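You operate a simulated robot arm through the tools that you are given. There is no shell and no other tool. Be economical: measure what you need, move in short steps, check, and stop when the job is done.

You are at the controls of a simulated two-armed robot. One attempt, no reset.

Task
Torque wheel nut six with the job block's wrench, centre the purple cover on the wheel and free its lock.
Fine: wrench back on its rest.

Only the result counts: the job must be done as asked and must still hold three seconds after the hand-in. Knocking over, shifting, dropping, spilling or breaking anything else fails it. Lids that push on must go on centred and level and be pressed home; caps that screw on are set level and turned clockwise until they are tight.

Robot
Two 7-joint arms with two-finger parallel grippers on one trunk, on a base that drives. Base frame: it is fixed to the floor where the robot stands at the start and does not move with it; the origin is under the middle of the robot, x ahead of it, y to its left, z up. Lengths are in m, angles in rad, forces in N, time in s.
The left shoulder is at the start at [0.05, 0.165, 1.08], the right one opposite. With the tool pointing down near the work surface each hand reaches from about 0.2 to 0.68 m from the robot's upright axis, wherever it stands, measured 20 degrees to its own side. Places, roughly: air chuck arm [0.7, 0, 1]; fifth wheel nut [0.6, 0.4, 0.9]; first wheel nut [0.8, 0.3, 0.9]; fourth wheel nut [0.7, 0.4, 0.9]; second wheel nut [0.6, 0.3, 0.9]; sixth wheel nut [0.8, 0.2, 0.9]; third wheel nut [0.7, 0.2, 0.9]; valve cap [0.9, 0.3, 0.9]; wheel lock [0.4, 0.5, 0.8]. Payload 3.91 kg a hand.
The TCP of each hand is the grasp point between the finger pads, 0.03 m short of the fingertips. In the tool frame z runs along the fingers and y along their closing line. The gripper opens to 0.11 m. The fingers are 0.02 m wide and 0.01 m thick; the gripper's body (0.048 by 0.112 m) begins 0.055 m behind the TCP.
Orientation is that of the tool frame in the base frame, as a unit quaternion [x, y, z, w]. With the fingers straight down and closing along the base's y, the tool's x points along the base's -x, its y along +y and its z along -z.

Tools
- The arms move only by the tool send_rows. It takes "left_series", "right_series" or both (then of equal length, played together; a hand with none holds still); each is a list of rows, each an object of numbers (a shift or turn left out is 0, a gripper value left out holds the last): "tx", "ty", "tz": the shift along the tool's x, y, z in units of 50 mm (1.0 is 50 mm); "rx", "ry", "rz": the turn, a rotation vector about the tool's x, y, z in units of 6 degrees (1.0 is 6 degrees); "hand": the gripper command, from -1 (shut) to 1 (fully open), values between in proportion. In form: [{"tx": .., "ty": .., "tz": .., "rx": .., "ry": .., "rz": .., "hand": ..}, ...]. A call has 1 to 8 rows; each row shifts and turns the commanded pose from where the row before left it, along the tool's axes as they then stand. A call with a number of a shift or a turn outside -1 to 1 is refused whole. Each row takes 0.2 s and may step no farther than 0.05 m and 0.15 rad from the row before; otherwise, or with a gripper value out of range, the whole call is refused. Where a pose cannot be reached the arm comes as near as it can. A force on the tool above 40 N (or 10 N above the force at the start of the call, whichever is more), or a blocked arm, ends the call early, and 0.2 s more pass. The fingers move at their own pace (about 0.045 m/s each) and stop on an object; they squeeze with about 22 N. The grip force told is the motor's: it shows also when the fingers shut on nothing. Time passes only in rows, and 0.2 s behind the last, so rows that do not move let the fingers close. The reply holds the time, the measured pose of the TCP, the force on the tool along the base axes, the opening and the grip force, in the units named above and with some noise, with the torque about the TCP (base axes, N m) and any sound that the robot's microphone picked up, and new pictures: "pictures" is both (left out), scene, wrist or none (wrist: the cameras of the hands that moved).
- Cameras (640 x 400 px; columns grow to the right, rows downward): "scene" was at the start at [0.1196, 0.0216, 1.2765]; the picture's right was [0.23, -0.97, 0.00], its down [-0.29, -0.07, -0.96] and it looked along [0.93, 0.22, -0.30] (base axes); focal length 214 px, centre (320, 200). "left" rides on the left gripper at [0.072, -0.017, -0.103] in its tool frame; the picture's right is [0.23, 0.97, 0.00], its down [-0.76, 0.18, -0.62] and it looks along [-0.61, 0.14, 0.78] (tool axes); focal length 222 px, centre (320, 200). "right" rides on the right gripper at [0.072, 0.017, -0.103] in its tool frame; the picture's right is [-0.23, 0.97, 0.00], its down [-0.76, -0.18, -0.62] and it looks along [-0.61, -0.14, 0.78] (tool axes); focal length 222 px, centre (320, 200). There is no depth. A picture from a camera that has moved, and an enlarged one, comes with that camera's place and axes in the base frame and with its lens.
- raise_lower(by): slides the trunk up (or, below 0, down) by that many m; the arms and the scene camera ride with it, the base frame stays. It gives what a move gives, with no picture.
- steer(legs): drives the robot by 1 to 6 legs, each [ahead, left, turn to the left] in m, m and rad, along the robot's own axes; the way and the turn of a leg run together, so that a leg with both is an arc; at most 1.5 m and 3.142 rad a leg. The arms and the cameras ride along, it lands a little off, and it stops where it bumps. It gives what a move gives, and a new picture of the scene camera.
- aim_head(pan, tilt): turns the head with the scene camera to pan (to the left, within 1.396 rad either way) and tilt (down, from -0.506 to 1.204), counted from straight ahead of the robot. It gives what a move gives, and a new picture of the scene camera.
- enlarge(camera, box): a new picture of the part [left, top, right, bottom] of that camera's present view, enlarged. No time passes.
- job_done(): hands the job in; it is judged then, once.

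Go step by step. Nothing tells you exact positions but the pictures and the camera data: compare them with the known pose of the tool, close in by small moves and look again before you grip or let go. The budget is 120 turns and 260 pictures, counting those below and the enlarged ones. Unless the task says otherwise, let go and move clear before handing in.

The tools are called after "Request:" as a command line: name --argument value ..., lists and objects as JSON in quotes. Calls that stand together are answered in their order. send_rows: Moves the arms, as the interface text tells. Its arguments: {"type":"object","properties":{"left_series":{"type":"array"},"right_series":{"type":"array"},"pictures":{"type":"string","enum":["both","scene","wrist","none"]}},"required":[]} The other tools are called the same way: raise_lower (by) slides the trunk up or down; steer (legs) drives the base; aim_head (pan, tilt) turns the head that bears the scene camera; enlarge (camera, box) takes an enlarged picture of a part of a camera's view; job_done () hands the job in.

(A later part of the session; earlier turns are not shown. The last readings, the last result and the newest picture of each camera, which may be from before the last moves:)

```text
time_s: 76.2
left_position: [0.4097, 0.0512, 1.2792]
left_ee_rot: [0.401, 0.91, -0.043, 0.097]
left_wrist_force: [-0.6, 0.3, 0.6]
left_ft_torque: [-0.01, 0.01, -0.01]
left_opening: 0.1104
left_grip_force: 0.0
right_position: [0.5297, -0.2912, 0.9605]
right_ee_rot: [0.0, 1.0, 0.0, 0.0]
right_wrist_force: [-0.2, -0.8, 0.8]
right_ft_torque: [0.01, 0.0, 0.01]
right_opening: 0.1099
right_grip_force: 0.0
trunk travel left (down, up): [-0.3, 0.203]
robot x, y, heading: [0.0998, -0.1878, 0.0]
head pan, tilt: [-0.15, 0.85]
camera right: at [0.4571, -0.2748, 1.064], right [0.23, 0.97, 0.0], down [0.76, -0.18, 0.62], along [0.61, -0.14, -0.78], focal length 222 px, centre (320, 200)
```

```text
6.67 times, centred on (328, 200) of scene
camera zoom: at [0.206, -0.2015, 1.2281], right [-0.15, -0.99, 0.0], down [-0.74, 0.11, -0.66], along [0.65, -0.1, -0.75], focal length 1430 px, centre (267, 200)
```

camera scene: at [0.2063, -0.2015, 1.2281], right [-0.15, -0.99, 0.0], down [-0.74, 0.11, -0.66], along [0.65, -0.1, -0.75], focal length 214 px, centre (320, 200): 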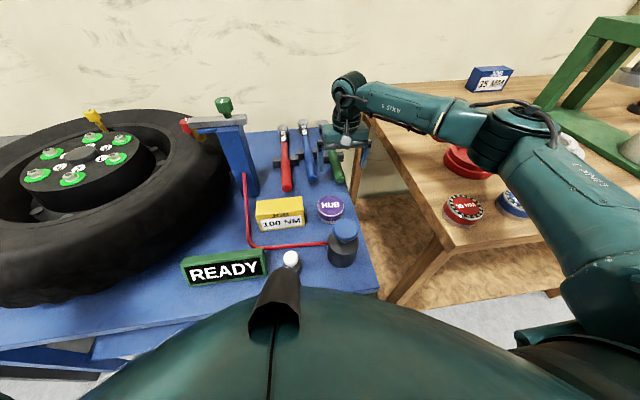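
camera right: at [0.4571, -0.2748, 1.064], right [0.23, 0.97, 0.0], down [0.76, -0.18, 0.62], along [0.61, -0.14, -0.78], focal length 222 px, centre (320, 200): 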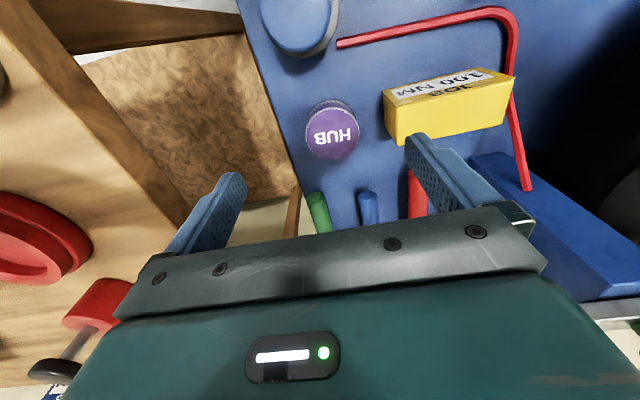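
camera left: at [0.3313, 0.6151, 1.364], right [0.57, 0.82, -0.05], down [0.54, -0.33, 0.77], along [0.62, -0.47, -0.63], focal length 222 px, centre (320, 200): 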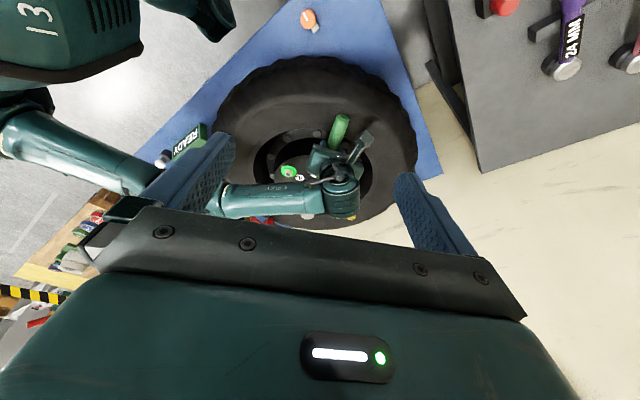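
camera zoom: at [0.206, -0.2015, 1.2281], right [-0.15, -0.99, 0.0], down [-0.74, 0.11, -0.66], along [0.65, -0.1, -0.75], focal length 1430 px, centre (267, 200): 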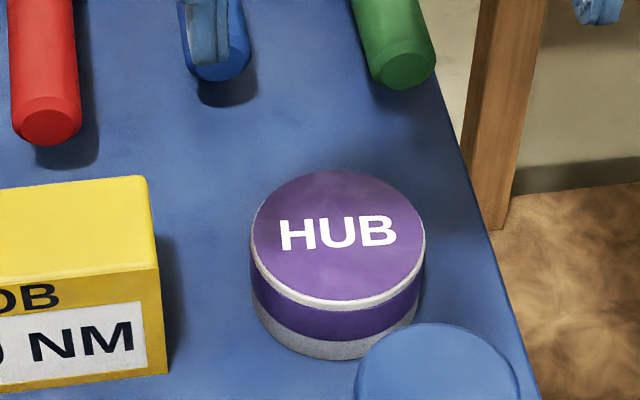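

The cap is about (0.586, -0.288), top z≈0.762, diameter≈0.072. I'll come down over it.

Request:
send_rows --right_series '[{"tx": -0.375, "ty": 0.02, "tz": 0.6}, {"tx": -0.375, "ty": 0.02, "tz": 0.6}, {"tx": -0.375, "ty": 0.02, "tz": 0.6}]' --pictures "both"

Request:
enlarge --camera "scene" --box '[270, 140, 398, 220]'

```text
time_s: 77.0
left_position: [0.4097, 0.0518, 1.279]
left_ee_rot: [0.402, 0.91, -0.044, 0.097]
left_wrist_force: [0.0, -0.4, 0.1]
left_ft_torque: [0.01, -0.01, -0.02]
left_opening: 0.1096
left_grip_force: 0.1
right_position: [0.5858, -0.2864, 0.8683]
right_ee_rot: [-0.001, 1.0, 0.001, -0.002]
right_wrist_force: [-0.2, -0.1, -1.2]
right_ft_torque: [-0.01, 0.03, 0.0]
right_opening: 0.1101
right_grip_force: 0.1
trunk travel left (down, up): [-0.3, 0.203]
robot x, y, heading: [0.1017, -0.1869, 0.007]
head pan, tilt: [-0.15, 0.85]
camera scene: at [0.2065, -0.2015, 1.2281], right [-0.15, -0.99, 0.0], down [-0.74, 0.11, -0.66], along [0.65, -0.1, -0.75], focal length 214 px, centre (320, 200)
camera right: at [0.5135, -0.2712, 0.9732], right [0.23, 0.97, 0.0], down [0.76, -0.18, 0.62], along [0.61, -0.14, -0.78], focal length 222 px, centre (320, 200)
```

scene: 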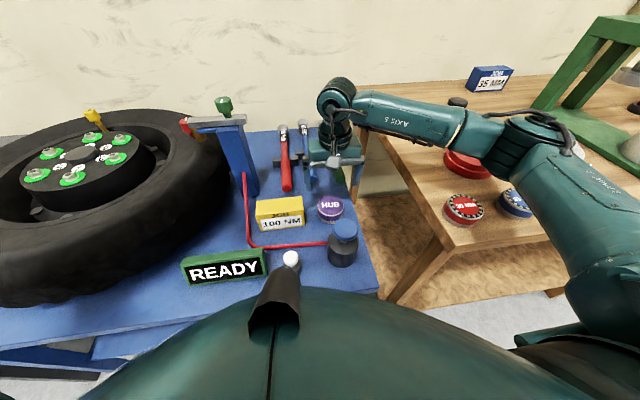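
right: 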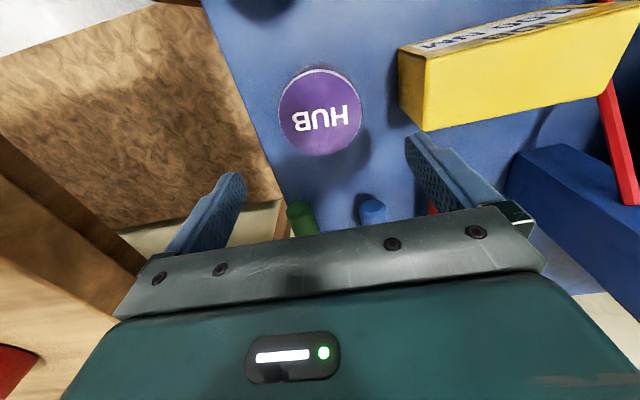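

```text
5.00 times, centred on (334, 180) of scene
camera zoom: at [0.2065, -0.2015, 1.2281], right [-0.15, -0.99, 0.0], down [-0.74, 0.11, -0.66], along [0.65, -0.1, -0.75], focal length 1072 px, centre (250, 300)
```

zoom: 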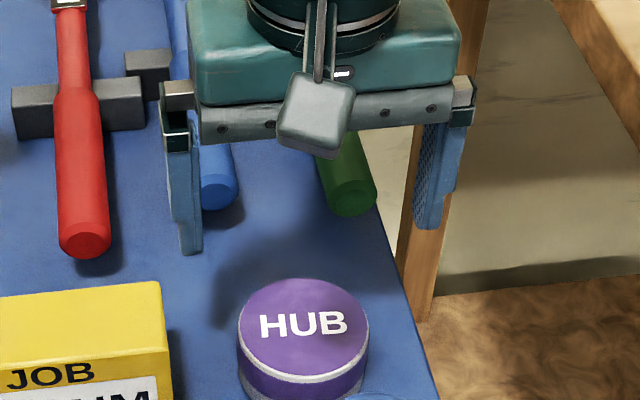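

Request:
send_rows --right_series '[{"tx": 0.09, "tz": 0.65}, {"tz": 0.65}]' --pictures "wrist"

Request:
enlarge --camera "scene" --box '[270, 150, 398, 230]'

```text
time_s: 77.6
left_position: [0.41, 0.0514, 1.2795]
left_ee_rot: [0.402, 0.91, -0.043, 0.097]
left_wrist_force: [0.2, -0.4, 0.5]
left_ft_torque: [0.01, -0.02, -0.04]
left_opening: 0.1098
left_grip_force: 0.1
right_position: [0.5805, -0.2874, 0.8056]
right_ee_rot: [-0.001, 1.0, 0.0, -0.001]
right_wrist_force: [0.7, -0.1, -1.2]
right_ft_torque: [-0.02, -0.03, 0.0]
right_opening: 0.1102
right_grip_force: 0.1
trunk travel left (down, up): [-0.3, 0.203]
robot x, y, heading: [0.1004, -0.1904, 0.005]
head pan, tilt: [-0.15, 0.85]
camera right: at [0.5075, -0.2702, 0.9093], right [0.23, 0.97, 0.0], down [0.76, -0.18, 0.62], along [0.61, -0.14, -0.78], focal length 222 px, centre (320, 200)
```

right: 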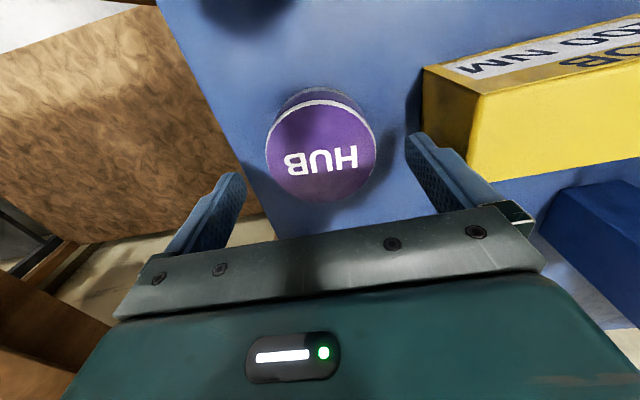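

```text
5.00 times, centred on (334, 190) of scene
camera zoom: at [0.2064, -0.2016, 1.2281], right [-0.15, -0.99, 0.0], down [-0.74, 0.11, -0.66], along [0.65, -0.1, -0.75], focal length 1072 px, centre (250, 250)
```

zoom: 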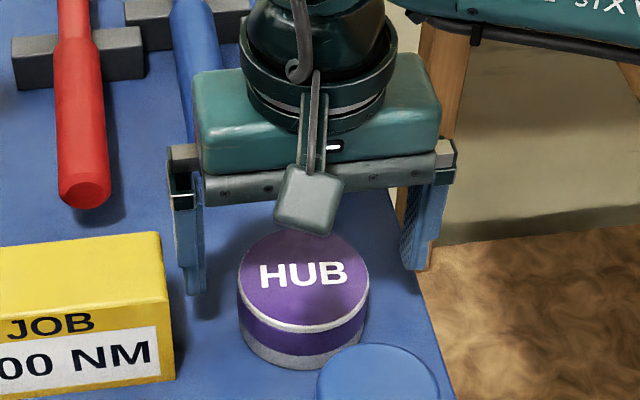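

Centred: cap at (0.580, -0.287), matching the TCP. Down and grip.

Request:
send_rows --right_series '[{"tz": 0.4}, {"tz": 0.27}, {"hand": -1}, {}, {}, {}]' --pictures "wrist"

Request:
enlarge --camera "scene" --box '[270, 150, 398, 230]'

```text
time_s: 79.0
left_position: [0.4089, 0.052, 1.2778]
left_ee_rot: [0.4, 0.91, -0.043, 0.098]
left_wrist_force: [-0.4, -0.2, -0.4]
left_ft_torque: [0.02, -0.02, 0.0]
left_opening: 0.1096
left_grip_force: 0.0
right_position: [0.5802, -0.286, 0.7705]
right_ee_rot: [0.0, 1.0, 0.0, 0.0]
right_wrist_force: [0.4, -0.2, 0.2]
right_ft_torque: [0.0, -0.01, -0.02]
right_opening: 0.0708
right_grip_force: 22.1
trunk travel left (down, up): [-0.3, 0.203]
robot x, y, heading: [0.1007, -0.1923, 0.007]
head pan, tilt: [-0.15, 0.85]
camera right: at [0.5079, -0.2694, 0.8748], right [0.23, 0.97, 0.0], down [0.76, -0.18, 0.62], along [0.61, -0.14, -0.78], focal length 222 px, centre (320, 200)
```

right: 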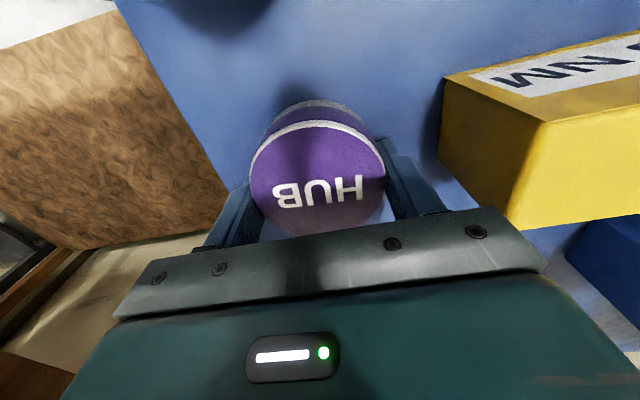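

```text
5.00 times, centred on (334, 190) of scene
camera zoom: at [0.2063, -0.2016, 1.2281], right [-0.15, -0.99, 0.0], down [-0.74, 0.11, -0.66], along [0.65, -0.1, -0.75], focal length 1072 px, centre (250, 250)
```

zoom: 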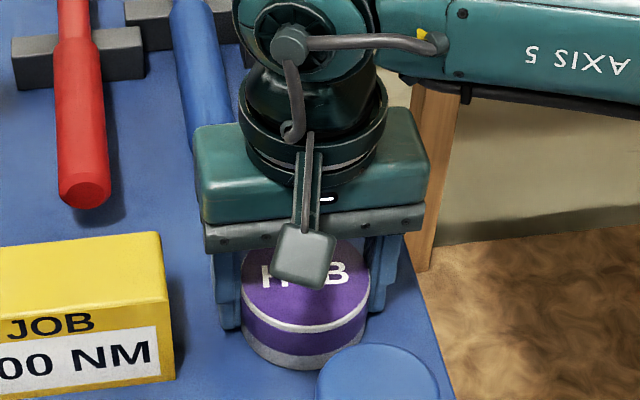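

Cap gripped at 0.071 m. Lift and travel left above the chuck arm.

Request:
send_rows --right_series '[{"tz": -0.5}, {"tz": -0.9}, {"tz": -0.95}, {"tz": -0.95}, {"tz": -0.95}, {"tz": -0.95}, {"tz": -0.95}, {"tz": -0.9}]' --pictures "wrist"

Request:
steer --legs '[[0, 0.5, 0]]'

Request:
aim_head --pan -0.1 --tilt 0.7

```text
time_s: 80.8
left_position: [0.4097, 0.0527, 1.2797]
left_ee_rot: [0.401, 0.91, -0.043, 0.097]
left_wrist_force: [0.2, 0.8, 0.1]
left_ft_torque: [0.01, -0.02, 0.01]
left_opening: 0.1098
left_grip_force: 0.1
right_position: [0.5826, -0.2854, 1.1252]
right_ee_rot: [-0.001, 1.0, -0.001, -0.001]
right_wrist_force: [0.0, 0.5, -1.5]
right_ft_torque: [0.01, -0.02, 0.02]
right_opening: 0.0711
right_grip_force: 22.5
trunk travel left (down, up): [-0.3, 0.203]
robot x, y, heading: [0.0966, -0.1913, 0.007]
head pan, tilt: [-0.15, 0.85]
camera right: at [0.5092, -0.2678, 1.2288], right [0.23, 0.97, 0.0], down [0.76, -0.18, 0.62], along [0.61, -0.14, -0.78], focal length 222 px, centre (320, 200)
```

right: 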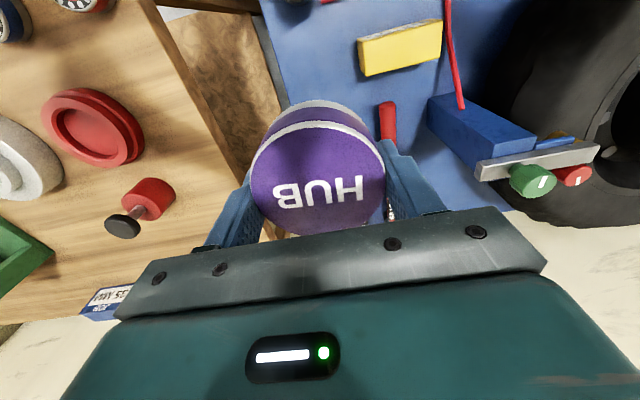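

```text
time_s: 85.7
left_position: [0.408, 0.5494, 1.2789]
left_ee_rot: [0.4, 0.911, -0.043, 0.097]
left_wrist_force: [-0.4, 0.2, 1.0]
left_ft_torque: [-0.05, -0.01, -0.04]
left_opening: 0.11
left_grip_force: 0.1
right_position: [0.5809, 0.2121, 1.1248]
right_ee_rot: [-0.002, 1.0, -0.001, 0.0]
right_wrist_force: [1.0, -0.2, -0.4]
right_ft_torque: [0.0, -0.03, -0.02]
right_opening: 0.0709
right_grip_force: 22.1
trunk travel left (down, up): [-0.3, 0.203]
robot x, y, heading: [0.0928, 0.307, 0.002]
head pan, tilt: [-0.15, 0.85]
camera scene: at [0.2041, 0.2948, 1.2281], right [-0.14, -0.99, 0.0], down [-0.74, 0.11, -0.66], along [0.65, -0.09, -0.75], focal length 214 px, centre (320, 200)
```

scene: 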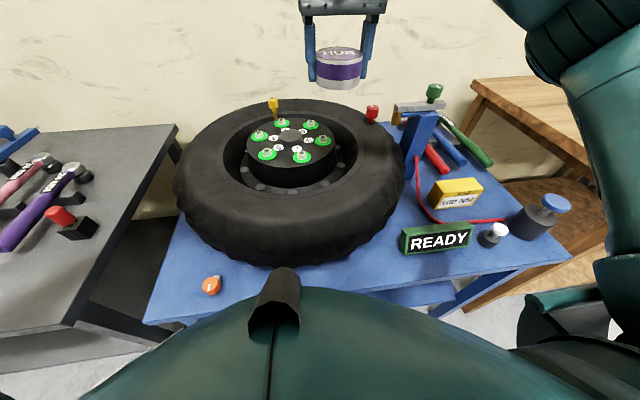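

```text
time_s: 86.3
left_position: [0.4066, 0.548, 1.2788]
left_ee_rot: [0.4, 0.91, -0.043, 0.098]
left_wrist_force: [0.0, 0.9, 0.2]
left_ft_torque: [-0.01, -0.03, 0.02]
left_opening: 0.11
left_grip_force: 0.2
right_position: [0.5805, 0.2119, 1.1243]
right_ee_rot: [-0.002, 1.0, 0.0, 0.0]
right_wrist_force: [0.7, 0.5, -0.7]
right_ft_torque: [0.01, -0.03, 0.02]
right_opening: 0.0713
right_grip_force: 21.3
trunk travel left (down, up): [-0.3, 0.203]
robot x, y, heading: [0.1009, 0.305, 0.009]
head pan, tilt: [-0.099, 0.7]
camera scene: at [0.2113, 0.298, 1.2403], right [-0.09, -1.0, 0.0], down [-0.64, 0.06, -0.76], along [0.76, -0.07, -0.64], focal length 214 px, centre (320, 200)
```

scene: 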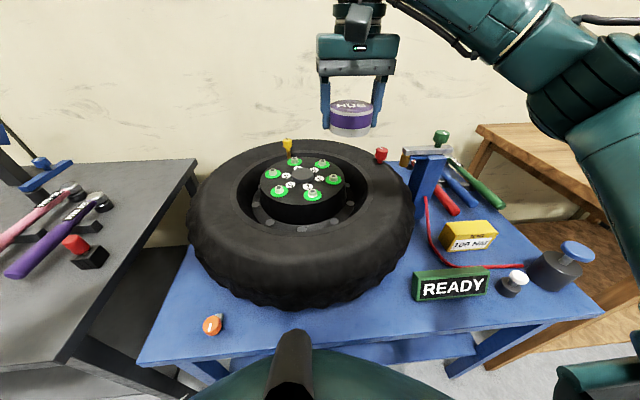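

Request:
enlarge --camera "scene" --box '[250, 140, 360, 210]'

Request:
enlarge --camera "left" --box '[240, 120, 400, 220]'

```text
5.71 times, centred on (305, 175) of scene
camera zoom: at [0.2113, 0.298, 1.2403], right [-0.09, -1.0, 0.0], down [-0.64, 0.06, -0.76], along [0.76, -0.07, -0.64], focal length 1226 px, centre (406, 343)
```

zoom: 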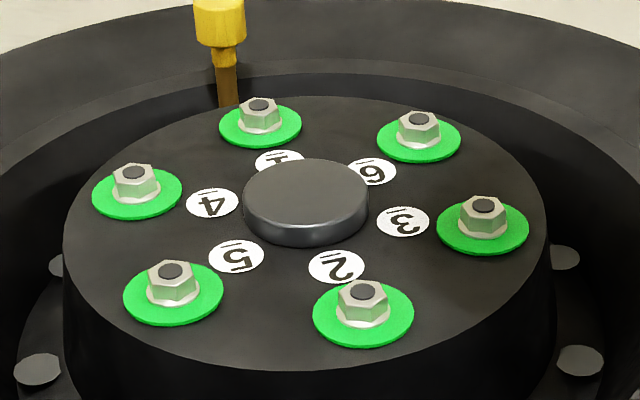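

```text
4.00 times, centred on (320, 170) of left
camera zoom: at [0.331, 0.6065, 1.3641], right [0.57, 0.82, -0.05], down [0.55, -0.33, 0.77], along [0.62, -0.46, -0.64], focal length 888 px, centre (320, 320)
```

zoom: 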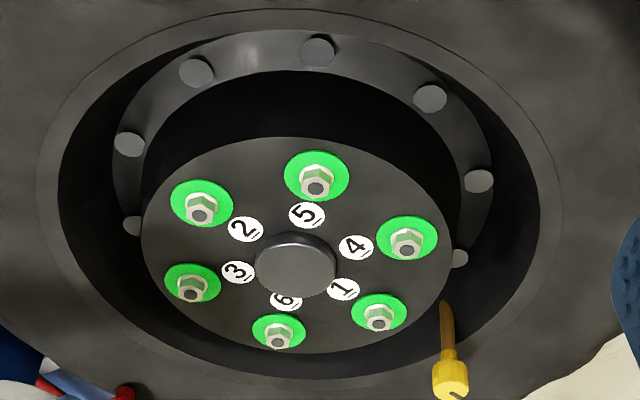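

Hub disc centre is (0.7075, 0.300, top 0.919). I'll bring the cap above it.

Request:
send_rows --right_series '[{"tx": -0.508, "ty": 0.352, "tz": 0.4}, {"tx": -0.508, "ty": 0.352, "tz": 0.4}, {"tx": -0.508, "ty": 0.352, "tz": 0.4}, {"tx": -0.508, "ty": 0.352, "tz": 0.5}, {"tx": -0.508, "ty": 0.352, "tz": 0.5}, {"tz": 0.3}]' --pictures "wrist"

Request:
enlarge --camera "scene" --box '[250, 110, 378, 190]'

Request:
enlarge --camera "left" --box '[240, 140, 400, 240]'

```text
time_s: 87.8
left_position: [0.4075, 0.5469, 1.2786]
left_ee_rot: [0.401, 0.91, -0.043, 0.096]
left_wrist_force: [0.2, -0.4, 0.8]
left_ft_torque: [0.0, 0.0, -0.03]
left_opening: 0.11
left_grip_force: 0.0
right_position: [0.7078, 0.3001, 0.9983]
right_ee_rot: [-0.003, 1.0, -0.001, 0.0]
right_wrist_force: [-0.1, 0.1, -1.2]
right_ft_torque: [0.0, 0.0, 0.02]
right_opening: 0.0711
right_grip_force: 22.3
trunk travel left (down, up): [-0.3, 0.203]
robot x, y, heading: [0.0964, 0.307, 0.003]
head pan, tilt: [-0.099, 0.7]
camera right: at [0.6351, 0.317, 1.1021], right [0.22, 0.97, 0.0], down [0.76, -0.17, 0.62], along [0.61, -0.14, -0.78], focal length 222 px, centre (320, 200)
```

right: 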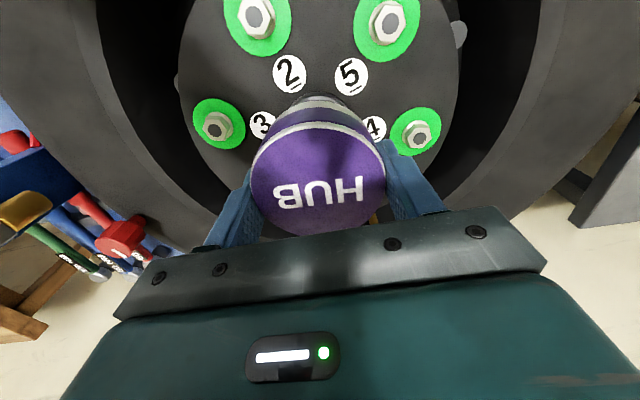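

```text
5.00 times, centred on (314, 150) of scene
camera zoom: at [0.2118, 0.2969, 1.2403], right [-0.09, -1.0, 0.0], down [-0.64, 0.06, -0.76], along [0.76, -0.07, -0.64], focal length 1072 px, centre (350, 450)
```

zoom: 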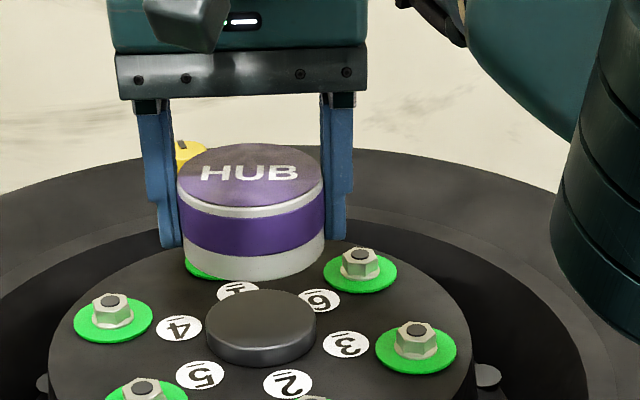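

```text
4.00 times, centred on (320, 190) of left
camera zoom: at [0.3315, 0.6051, 1.3644], right [0.57, 0.82, -0.05], down [0.55, -0.33, 0.77], along [0.62, -0.46, -0.64], focal length 888 px, centre (320, 240)
```

zoom: 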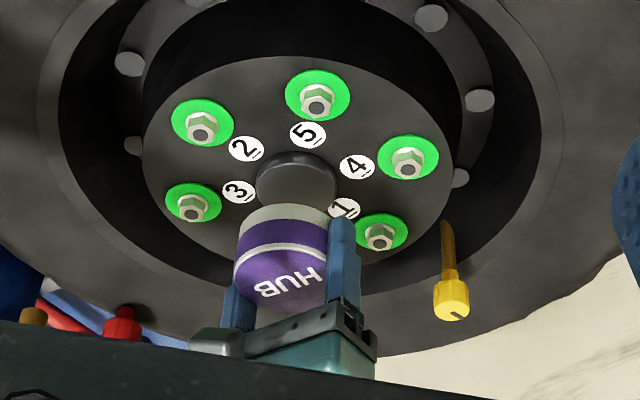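

Request:
enlarge --camera "scene" --box '[276, 130, 324, 175]'

```text
8.89 times, centred on (300, 152) of scene
camera zoom: at [0.2118, 0.2969, 1.2403], right [-0.09, -1.0, 0.0], down [-0.64, 0.06, -0.76], along [0.76, -0.07, -0.64], focal length 1906 px, centre (498, 622)
```

zoom: 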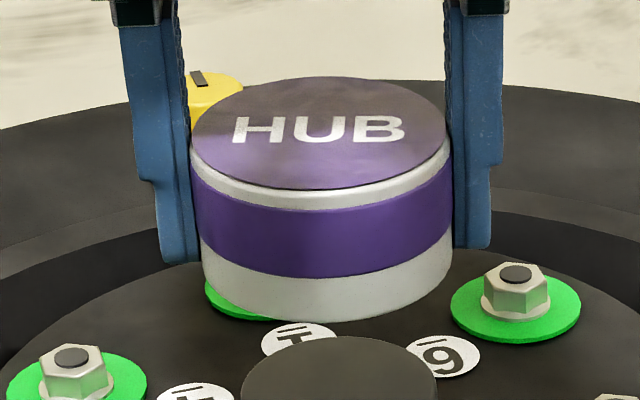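

Cap is level and centred (within ~2 mm). Lowering to just above the disc.

Request:
send_rows --right_series '[{"tz": 0.35}, {"tz": 0.3}, {}]' --pictures "none"

Request:
enlarge --camera "scene" --box '[276, 135, 340, 180]'

Request:
enlarge --camera "left" --box '[280, 155, 360, 205]'

```text
time_s: 88.5
left_position: [0.4069, 0.5479, 1.2798]
left_ee_rot: [0.4, 0.91, -0.043, 0.097]
left_wrist_force: [-0.6, -1.0, -0.1]
left_ft_torque: [0.01, 0.06, 0.02]
left_opening: 0.11
left_grip_force: 0.1
right_position: [0.7063, 0.3003, 0.9672]
right_ee_rot: [-0.002, 1.0, 0.0, 0.0]
right_wrist_force: [0.2, 0.8, -1.5]
right_ft_torque: [-0.02, -0.02, -0.02]
right_opening: 0.071
right_grip_force: 22.3
trunk travel left (down, up): [-0.3, 0.203]
robot x, y, heading: [0.0972, 0.3058, 0.005]
head pan, tilt: [-0.099, 0.7]
```

```text
8.89 times, centred on (308, 158) of scene
camera zoom: at [0.2113, 0.298, 1.2403], right [-0.09, -1.0, 0.0], down [-0.64, 0.06, -0.76], along [0.76, -0.07, -0.64], focal length 1906 px, centre (427, 578)
```

zoom: 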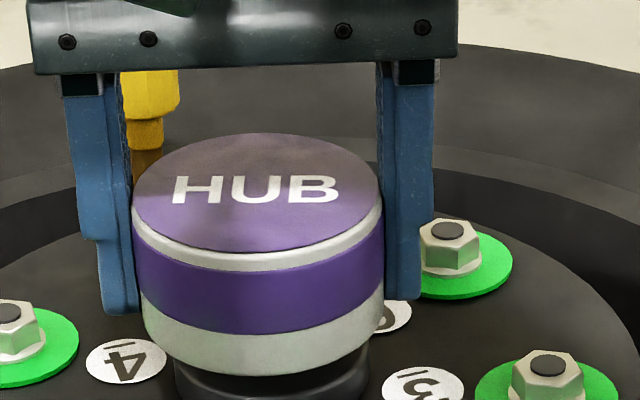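

```text
8.00 times, centred on (320, 180) of left
camera zoom: at [0.331, 0.6065, 1.3642], right [0.57, 0.82, -0.05], down [0.55, -0.33, 0.77], along [0.62, -0.46, -0.64], focal length 1777 px, centre (320, 360)
```

zoom: 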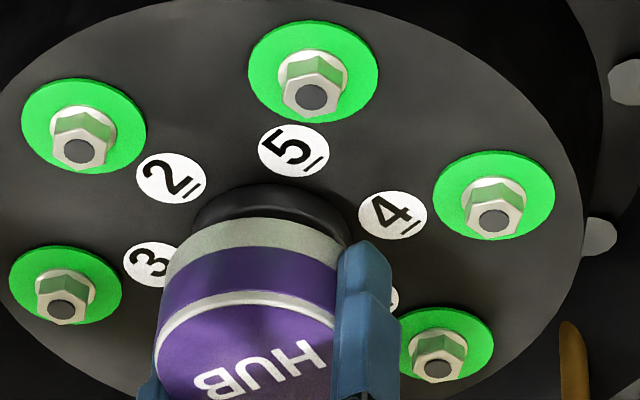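

Request:
enlarge --camera "left" --box '[296, 174, 328, 194]'

Request:
enlarge --camera "scene" --box '[284, 158, 332, 188]'

```text
16.00 times, centred on (312, 184) of left
camera zoom: at [0.331, 0.6065, 1.3642], right [0.57, 0.82, -0.05], down [0.55, -0.33, 0.77], along [0.62, -0.46, -0.64], focal length 3554 px, centre (448, 456)
```

zoom: 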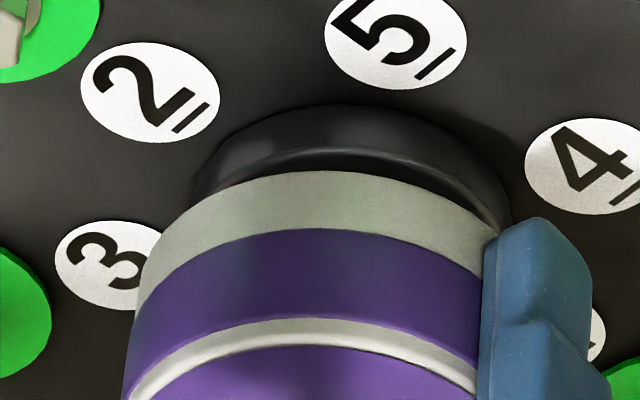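

```text
13.33 times, centred on (308, 173) of scene
camera zoom: at [0.2113, 0.298, 1.2403], right [-0.09, -1.0, 0.0], down [-0.64, 0.06, -0.76], along [0.76, -0.07, -0.64], focal length 2860 px, centre (480, 560)
```

zoom: 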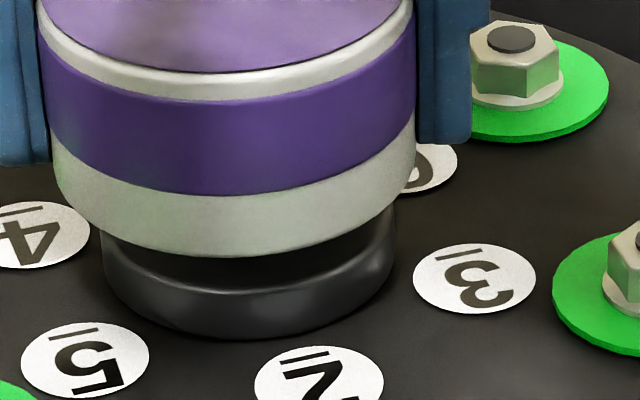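

Alignment is within about 1 mm; I'll shift -1 mm in y and press down in small steps.

Request:
send_rows --right_series '[{"tz": 0.1, "ty": -0.02}, {"tz": 0.1}, {"tz": 0.1}, {"tz": 0.1}]' --pictures "none"

Request:
enlarge --camera "scene" --box '[284, 158, 332, 188]'

```text
time_s: 89.5
left_position: [0.4069, 0.5487, 1.2794]
left_ee_rot: [0.4, 0.91, -0.044, 0.097]
left_wrist_force: [0.0, 0.6, -0.1]
left_ft_torque: [0.02, 0.0, 0.0]
left_opening: 0.1102
left_grip_force: 0.0
right_position: [0.7068, 0.2997, 0.9458]
right_ee_rot: [-0.002, 1.0, -0.001, 0.0]
right_wrist_force: [0.2, 0.6, -1.0]
right_ft_torque: [-0.01, 0.02, 0.0]
right_opening: 0.0709
right_grip_force: 21.7
trunk travel left (down, up): [-0.3, 0.203]
robot x, y, heading: [0.1008, 0.3065, 0.005]
head pan, tilt: [-0.099, 0.7]
```

```text
13.33 times, centred on (308, 173) of scene
camera zoom: at [0.2114, 0.298, 1.2403], right [-0.09, -1.0, 0.0], down [-0.64, 0.06, -0.76], along [0.76, -0.07, -0.64], focal length 2860 px, centre (480, 560)
```

zoom: 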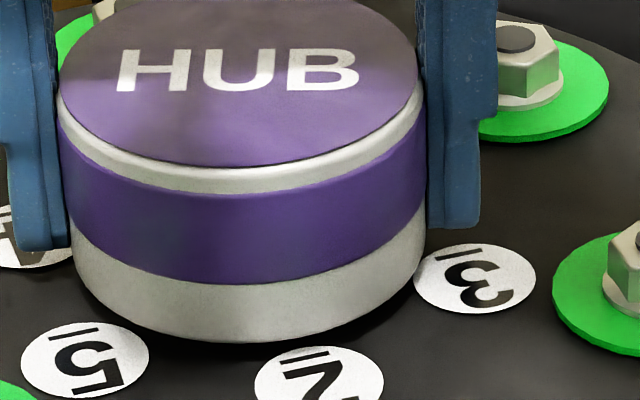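

Request:
send_rows --right_series '[{"tz": 0.06}, {"tz": 0.06}, {"tz": 0.06}, {"tz": 0.06}, {"tz": 0.06}]' --pictures "none"

Request:
enlarge --camera "scene" --box '[284, 158, 332, 188]'

```text
time_s: 90.8
left_position: [0.4036, 0.5494, 1.2803]
left_ee_rot: [0.399, 0.91, -0.042, 0.099]
left_wrist_force: [0.5, -0.3, -0.1]
left_ft_torque: [0.03, -0.01, -0.01]
left_opening: 0.11
left_grip_force: 0.2
right_position: [0.7076, 0.2991, 0.9404]
right_ee_rot: [-0.002, 1.0, 0.001, 0.006]
right_wrist_force: [7.5, -0.3, 38.9]
right_ft_torque: [-1.03, 0.37, 0.22]
right_opening: 0.0713
right_grip_force: 21.6
trunk travel left (down, up): [-0.3, 0.203]
robot x, y, heading: [0.1009, 0.3028, 0.003]
head pan, tilt: [-0.099, 0.7]
```

```text
13.33 times, centred on (308, 173) of scene
camera zoom: at [0.2083, 0.2982, 1.2413], right [-0.09, -1.0, 0.0], down [-0.64, 0.06, -0.77], along [0.76, -0.07, -0.64], focal length 2860 px, centre (480, 560)
```

zoom: 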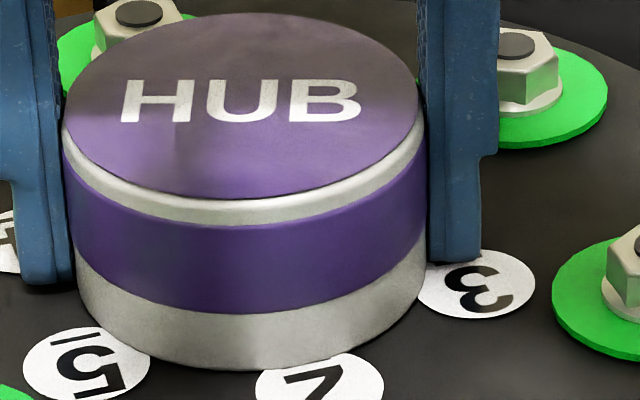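

It bottomed at 39 N with the skirt on the hub face. I'll release, back up, and verify.

Request:
send_rows --right_series '[{"tz": -0.06}, {"hand": 0.6}, {}, {}, {"tz": -0.4}, {"tz": -0.8}]' --pictures "none"

Request:
enlarge --camera "scene" --box '[260, 140, 356, 200]'

Request:
enlarge --camera "left" --box '[272, 145, 352, 195]'

```text
time_s: 92.2
left_position: [0.4069, 0.5487, 1.2789]
left_ee_rot: [0.399, 0.911, -0.042, 0.097]
left_wrist_force: [0.1, 0.4, 0.5]
left_ft_torque: [-0.04, -0.02, 0.0]
left_opening: 0.1101
left_grip_force: 0.0
right_position: [0.7063, 0.2998, 0.9922]
right_ee_rot: [-0.001, 1.0, -0.001, -0.002]
right_wrist_force: [-0.4, 0.0, -0.6]
right_ft_torque: [-0.01, 0.02, 0.0]
right_opening: 0.088
right_grip_force: 0.0
trunk travel left (down, up): [-0.3, 0.203]
robot x, y, heading: [0.0964, 0.306, 0.008]
head pan, tilt: [-0.099, 0.7]
```

```text
6.67 times, centred on (308, 170) of scene
camera zoom: at [0.2108, 0.2982, 1.2402], right [-0.09, -1.0, 0.0], down [-0.64, 0.06, -0.77], along [0.76, -0.07, -0.64], focal length 1430 px, centre (400, 400)
```

zoom: 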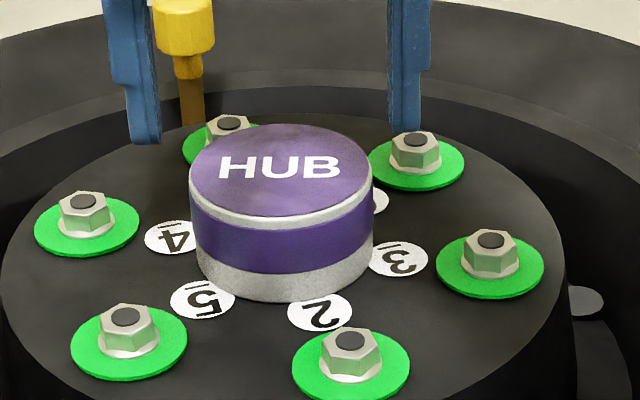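

```text
8.00 times, centred on (312, 170) of left
camera zoom: at [0.3304, 0.6067, 1.364], right [0.57, 0.82, -0.05], down [0.55, -0.33, 0.77], along [0.62, -0.46, -0.64], focal length 1777 px, centre (384, 440)
```

zoom: 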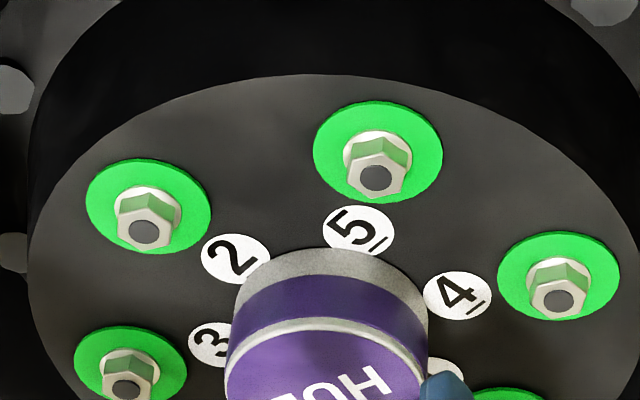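

Cap sits level on the hub face. One extra centred press with closed fingers to be sure it's home.

Request:
send_rows --right_series '[{"hand": -1}, {}, {}, {}, {"tz": 0.2}, {"tz": 0.1}, {"tz": 0.08}, {"tz": 0.08}]' --pictures "none"

Request:
enlarge --camera "scene" --box '[260, 140, 356, 200]'

```text
time_s: 94.0
left_position: [0.4059, 0.5474, 1.2799]
left_ee_rot: [0.4, 0.91, -0.043, 0.098]
left_wrist_force: [0.2, -1.0, 0.1]
left_ft_torque: [-0.01, 0.01, 0.01]
left_opening: 0.1101
left_grip_force: 0.0
right_position: [0.7067, 0.2997, 0.9788]
right_ee_rot: [-0.001, 1.0, 0.003, 0.009]
right_wrist_force: [-5.4, -2.3, 12.6]
right_ft_torque: [-0.06, 0.29, -0.01]
right_opening: 0.0
right_grip_force: 22.1
trunk travel left (down, up): [-0.3, 0.203]
robot x, y, heading: [0.0976, 0.3069, 0.002]
head pan, tilt: [-0.099, 0.7]
stopped in row 8 (right hand): the force on the tool passed its limit at 41 N (the readings are from after the stop); the commanded pose is now the measured one
```

```text
6.67 times, centred on (308, 170) of scene
camera zoom: at [0.2096, 0.2978, 1.2404], right [-0.09, -1.0, 0.0], down [-0.64, 0.06, -0.77], along [0.76, -0.07, -0.64], focal length 1430 px, centre (400, 400)
```

zoom: 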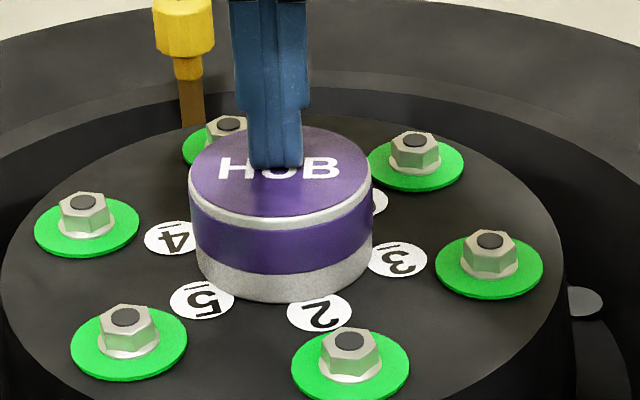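

Pressed home (41 N). Now I'll withdraw the right hand and bring the left hand to the orange wheel-lock knob.

Request:
send_rows --right_series '[{"tz": -0.5}, {"tz": -0.95}, {"tz": -0.95}, {"tx": 0.9, "ty": -0.2}, {"tx": 0.9, "ty": -0.3}, {"tx": 0.9, "ty": -0.3}, {"tx": 0.6, "ty": -0.3}]' --left_series '[{"ry": 1}, {"ry": 1}, {"rz": -1}, {"rz": -1}, {"rz": -1}, {"rz": -1}, {"rz": -1}]' --pictures "none"

Request:
send_rows --left_series '[{"rz": -1, "tz": 0.5}, {"rz": -1, "tz": 0.5}, {"rz": -0.8, "tz": 0.6}, {"tz": 0.7}, {"tz": 0.7}]' --pictures "wrist"

Request:
aim_head --pan 0.35 --tilt 0.9

```text
time_s: 95.6
left_position: [0.3967, 0.5239, 1.2546]
left_ee_rot: [0.15, 0.989, -0.001, 0.001]
left_wrist_force: [0.4, -0.2, 0.0]
left_ft_torque: [-0.01, 0.01, 0.0]
left_opening: 0.11
left_grip_force: 0.1
left hand out of reach, approached as far as the arm can: row 1, 2
right_position: [0.5223, 0.2327, 1.088]
right_ee_rot: [0.0, 1.0, 0.001, 0.006]
right_wrist_force: [-0.3, 0.2, -0.3]
right_ft_torque: [0.01, -0.01, -0.03]
right_opening: 0.0002
right_grip_force: 21.9
right hand out of reach, approached as far as the arm can: row 2, 3
trunk travel left (down, up): [-0.3, 0.203]
robot x, y, heading: [0.1001, 0.3051, 0.003]
head pan, tilt: [-0.099, 0.7]
```

```text
time_s: 96.8
left_position: [0.3972, 0.5252, 1.1055]
left_ee_rot: [0.005, 1.0, -0.001, 0.002]
left_wrist_force: [0.2, -0.3, -0.5]
left_ft_torque: [0.01, 0.0, 0.02]
left_opening: 0.1101
left_grip_force: 0.1
right_position: [0.5231, 0.2331, 1.0885]
right_ee_rot: [0.0, 1.0, 0.001, 0.006]
right_wrist_force: [0.5, -0.1, -0.8]
right_ft_torque: [0.02, 0.03, 0.02]
right_opening: 0.0001
right_grip_force: 22.0
trunk travel left (down, up): [-0.3, 0.203]
robot x, y, heading: [0.0981, 0.3045, 0.006]
head pan, tilt: [-0.099, 0.7]
camera left: at [0.3238, 0.51, 1.2066], right [-0.22, 0.98, 0.0], down [0.76, 0.17, 0.63], along [0.61, 0.13, -0.78], focal length 222 px, centre (320, 200)
```

left: 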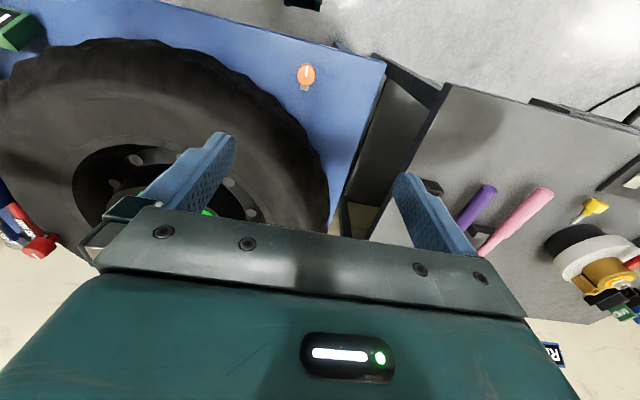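

```text
time_s: 97.7
left_position: [0.3979, 0.5253, 1.1047]
left_ee_rot: [0.005, 1.0, -0.002, 0.0]
left_wrist_force: [0.6, 0.3, -0.1]
left_ft_torque: [-0.02, 0.01, 0.0]
left_opening: 0.1101
left_grip_force: 0.1
right_position: [0.5229, 0.2329, 1.0879]
right_ee_rot: [-0.001, 1.0, 0.002, 0.006]
right_wrist_force: [-0.7, 0.7, -0.6]
right_ft_torque: [0.01, -0.01, -0.03]
right_opening: 0.0
right_grip_force: 21.5
trunk travel left (down, up): [-0.3, 0.203]
robot x, y, heading: [0.0986, 0.3021, 0.005]
head pan, tilt: [0.351, 0.901]
camera scene: at [0.1976, 0.3323, 1.2242], right [0.35, -0.94, 0.0], down [-0.73, -0.27, -0.62], along [0.58, 0.22, -0.78], focal length 214 px, centre (320, 200)
```

scene: 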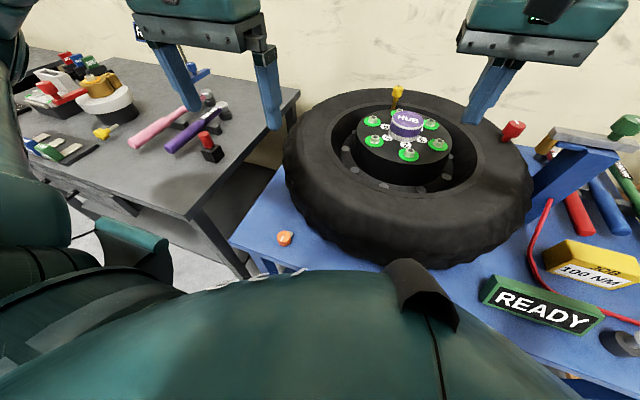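

Request:
enlarge --camera "scene" --box '[260, 218, 312, 258]'

Request:
enlarge --camera "left" --box '[276, 55, 340, 95]'

```text
10.00 times, centred on (286, 238) of scene
camera zoom: at [0.1976, 0.3323, 1.2242], right [0.35, -0.94, 0.0], down [-0.73, -0.27, -0.62], along [0.58, 0.22, -0.78], focal length 2145 px, centre (660, -180)
```

zoom: 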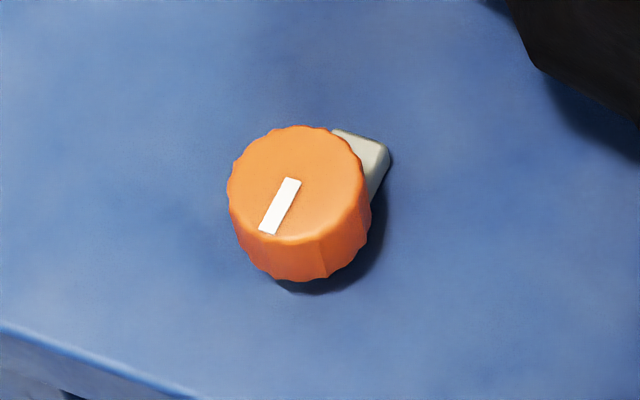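

```text
10.00 times, centred on (308, 75) of left
camera zoom: at [0.3238, 0.5097, 1.2071], right [-0.22, 0.98, 0.0], down [0.76, 0.17, 0.62], along [0.61, 0.13, -0.78], focal length 2221 px, centre (440, 1450)
```

zoom: 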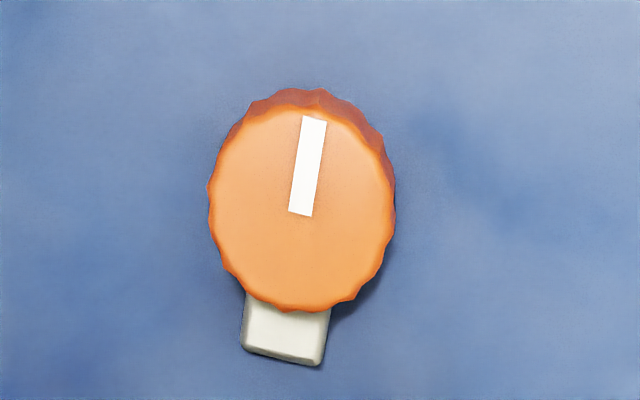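

The knob is at about (0.404, 0.503), top ≈0.757, and its bar points to +x. Turning it counter-clockwise moves the bar away from the wheel. I'll go down near it and check tire clearance.

Request:
send_rows --left_series '[{"tx": -0.02, "ty": -0.073, "tz": 0.8, "hand": 0.0}, {"tx": -0.02, "ty": -0.073, "tz": 0.8}, {"tx": -0.02, "ty": -0.073, "tz": 0.8}, {"tx": -0.02, "ty": -0.073, "tz": 0.8}, {"tx": -0.02, "ty": -0.073, "tz": 0.8}, {"tx": -0.02, "ty": -0.073, "tz": 0.8}]' --pictures "both"

Request:
enlarge --camera "scene" --box '[220, 170, 380, 270]'

```text
time_s: 99.1
left_position: [0.4032, 0.5008, 0.8621]
left_ee_rot: [0.005, 1.0, -0.002, 0.002]
left_wrist_force: [-0.3, 0.5, 0.1]
left_ft_torque: [0.0, 0.0, 0.02]
left_opening: 0.0551
left_grip_force: 0.1
right_position: [0.5235, 0.2327, 1.089]
right_ee_rot: [-0.001, 1.0, 0.002, 0.006]
right_wrist_force: [-1.0, 0.3, 0.6]
right_ft_torque: [0.02, 0.01, 0.0]
right_opening: 0.0
right_grip_force: 22.0
trunk travel left (down, up): [-0.3, 0.203]
robot x, y, heading: [0.0946, 0.3064, 0.008]
head pan, tilt: [0.351, 0.901]
camera scene: at [0.1976, 0.3324, 1.2242], right [0.35, -0.94, 0.0], down [-0.73, -0.27, -0.62], along [0.58, 0.22, -0.78], focal length 214 px, centre (320, 200)
camera left: at [0.3299, 0.4873, 0.9647], right [-0.22, 0.98, 0.0], down [0.76, 0.17, 0.62], along [0.61, 0.13, -0.78], focal length 222 px, centre (320, 200)
```

scene: 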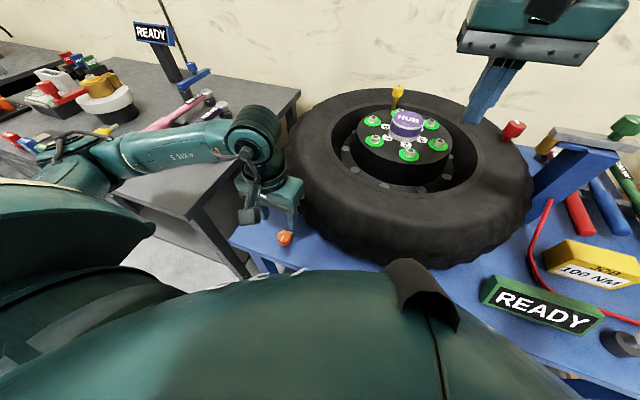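
left: 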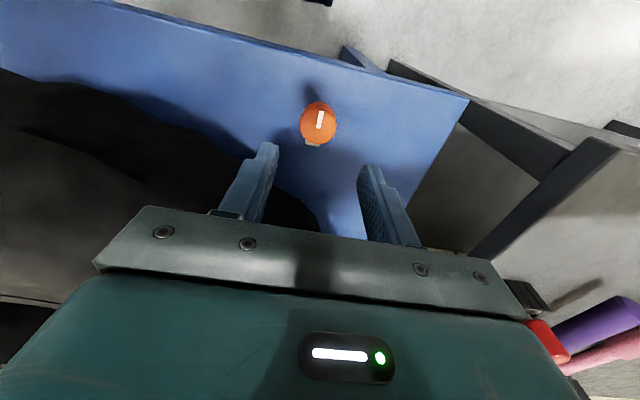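

```text
4.00 times, centred on (300, 220) of scene
camera zoom: at [0.1976, 0.3324, 1.2242], right [0.35, -0.94, 0.0], down [-0.73, -0.27, -0.62], along [0.58, 0.22, -0.78], focal length 858 px, centre (400, 120)
```

zoom: 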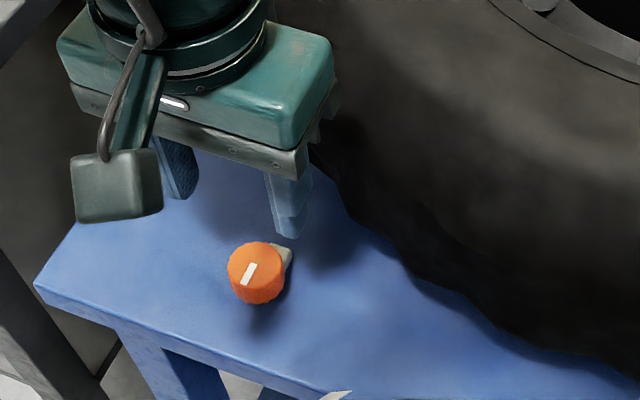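

Knob (0.402, 0.502) is right below. To keep the gripper body away from the tire I'll yaw 30° clockwise and tilt the body back 18° before lowering.

Request:
send_rows --left_series '[{"rz": 1}, {"rz": 1}, {"rz": 1}, {"rz": 1}, {"rz": 1}, {"ry": -1}, {"ry": -1}, {"ry": -1}]' --pictures "none"

Request:
send_rows --left_series '[{"tx": 0.252, "ty": 0.01, "tz": 0.496}, {"tx": 0.252, "ty": 0.01, "tz": 0.496}]' --pictures "both"

Request:
enlarge --camera "scene" --box '[220, 190, 348, 270]'

```text
time_s: 100.9
left_position: [0.4215, 0.5014, 0.8627]
left_ee_rot: [0.26, 0.952, -0.043, 0.154]
left_wrist_force: [-1.2, -0.2, -0.2]
left_ft_torque: [-0.01, -0.02, 0.02]
left_opening: 0.0548
left_grip_force: 0.1
left hand out of reach, approached as far as the arm can: row 7, 8
right_position: [0.5237, 0.2334, 1.0877]
right_ee_rot: [-0.001, 1.0, 0.002, 0.006]
right_wrist_force: [-0.1, 0.6, -0.3]
right_ft_torque: [0.01, 0.01, -0.05]
right_opening: 0.0
right_grip_force: 22.1
trunk travel left (down, up): [-0.3, 0.203]
robot x, y, heading: [0.0952, 0.3069, 0.003]
head pan, tilt: [0.351, 0.901]
```

```text
time_s: 101.5
left_position: [0.413, 0.508, 0.8085]
left_ee_rot: [0.26, 0.952, -0.042, 0.155]
left_wrist_force: [-2.0, 2.0, 12.0]
left_ft_torque: [-0.2, 0.22, 0.02]
left_opening: 0.0547
left_grip_force: 0.0
right_position: [0.5229, 0.2334, 1.0895]
right_ee_rot: [-0.001, 1.0, 0.002, 0.007]
right_wrist_force: [1.1, 0.8, 0.0]
right_ft_torque: [-0.01, 0.01, 0.0]
right_opening: 0.0
right_grip_force: 21.9
trunk travel left (down, up): [-0.3, 0.203]
robot x, y, heading: [0.1021, 0.3059, 0.009]
head pan, tilt: [0.351, 0.901]
camera scene: at [0.1966, 0.3323, 1.2246], right [0.35, -0.94, 0.0], down [-0.73, -0.27, -0.62], along [0.58, 0.22, -0.78], focal length 214 px, centre (320, 200)
camera left: at [0.3172, 0.5459, 0.8831], right [0.31, 0.95, -0.07], down [0.54, -0.11, 0.83], along [0.78, -0.3, -0.55], focal length 222 px, centre (320, 200)
```

scene: 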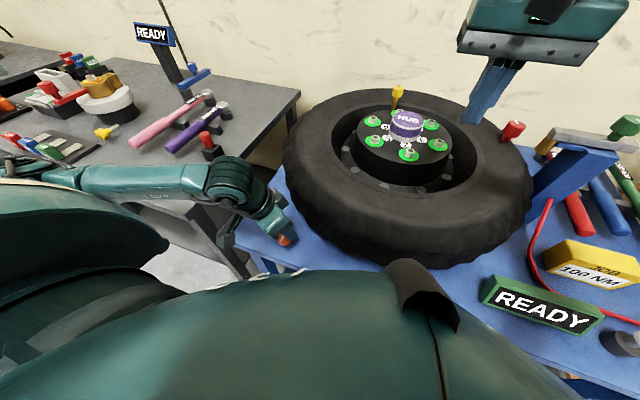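
left: 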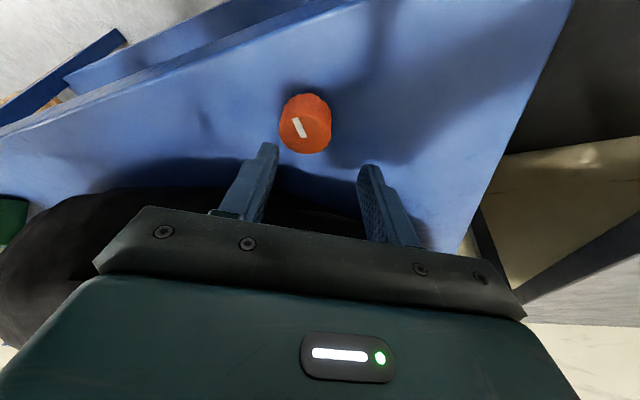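

```text
5.00 times, centred on (284, 230) of scene
camera zoom: at [0.1966, 0.3323, 1.2246], right [0.35, -0.94, 0.0], down [-0.73, -0.27, -0.62], along [0.58, 0.22, -0.78], focal length 1072 px, centre (500, 50)
```

zoom: 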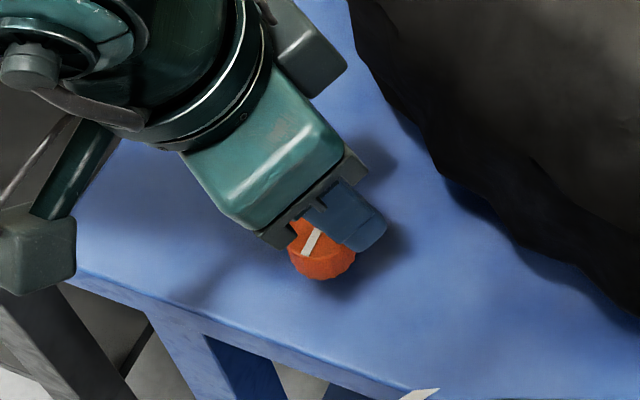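

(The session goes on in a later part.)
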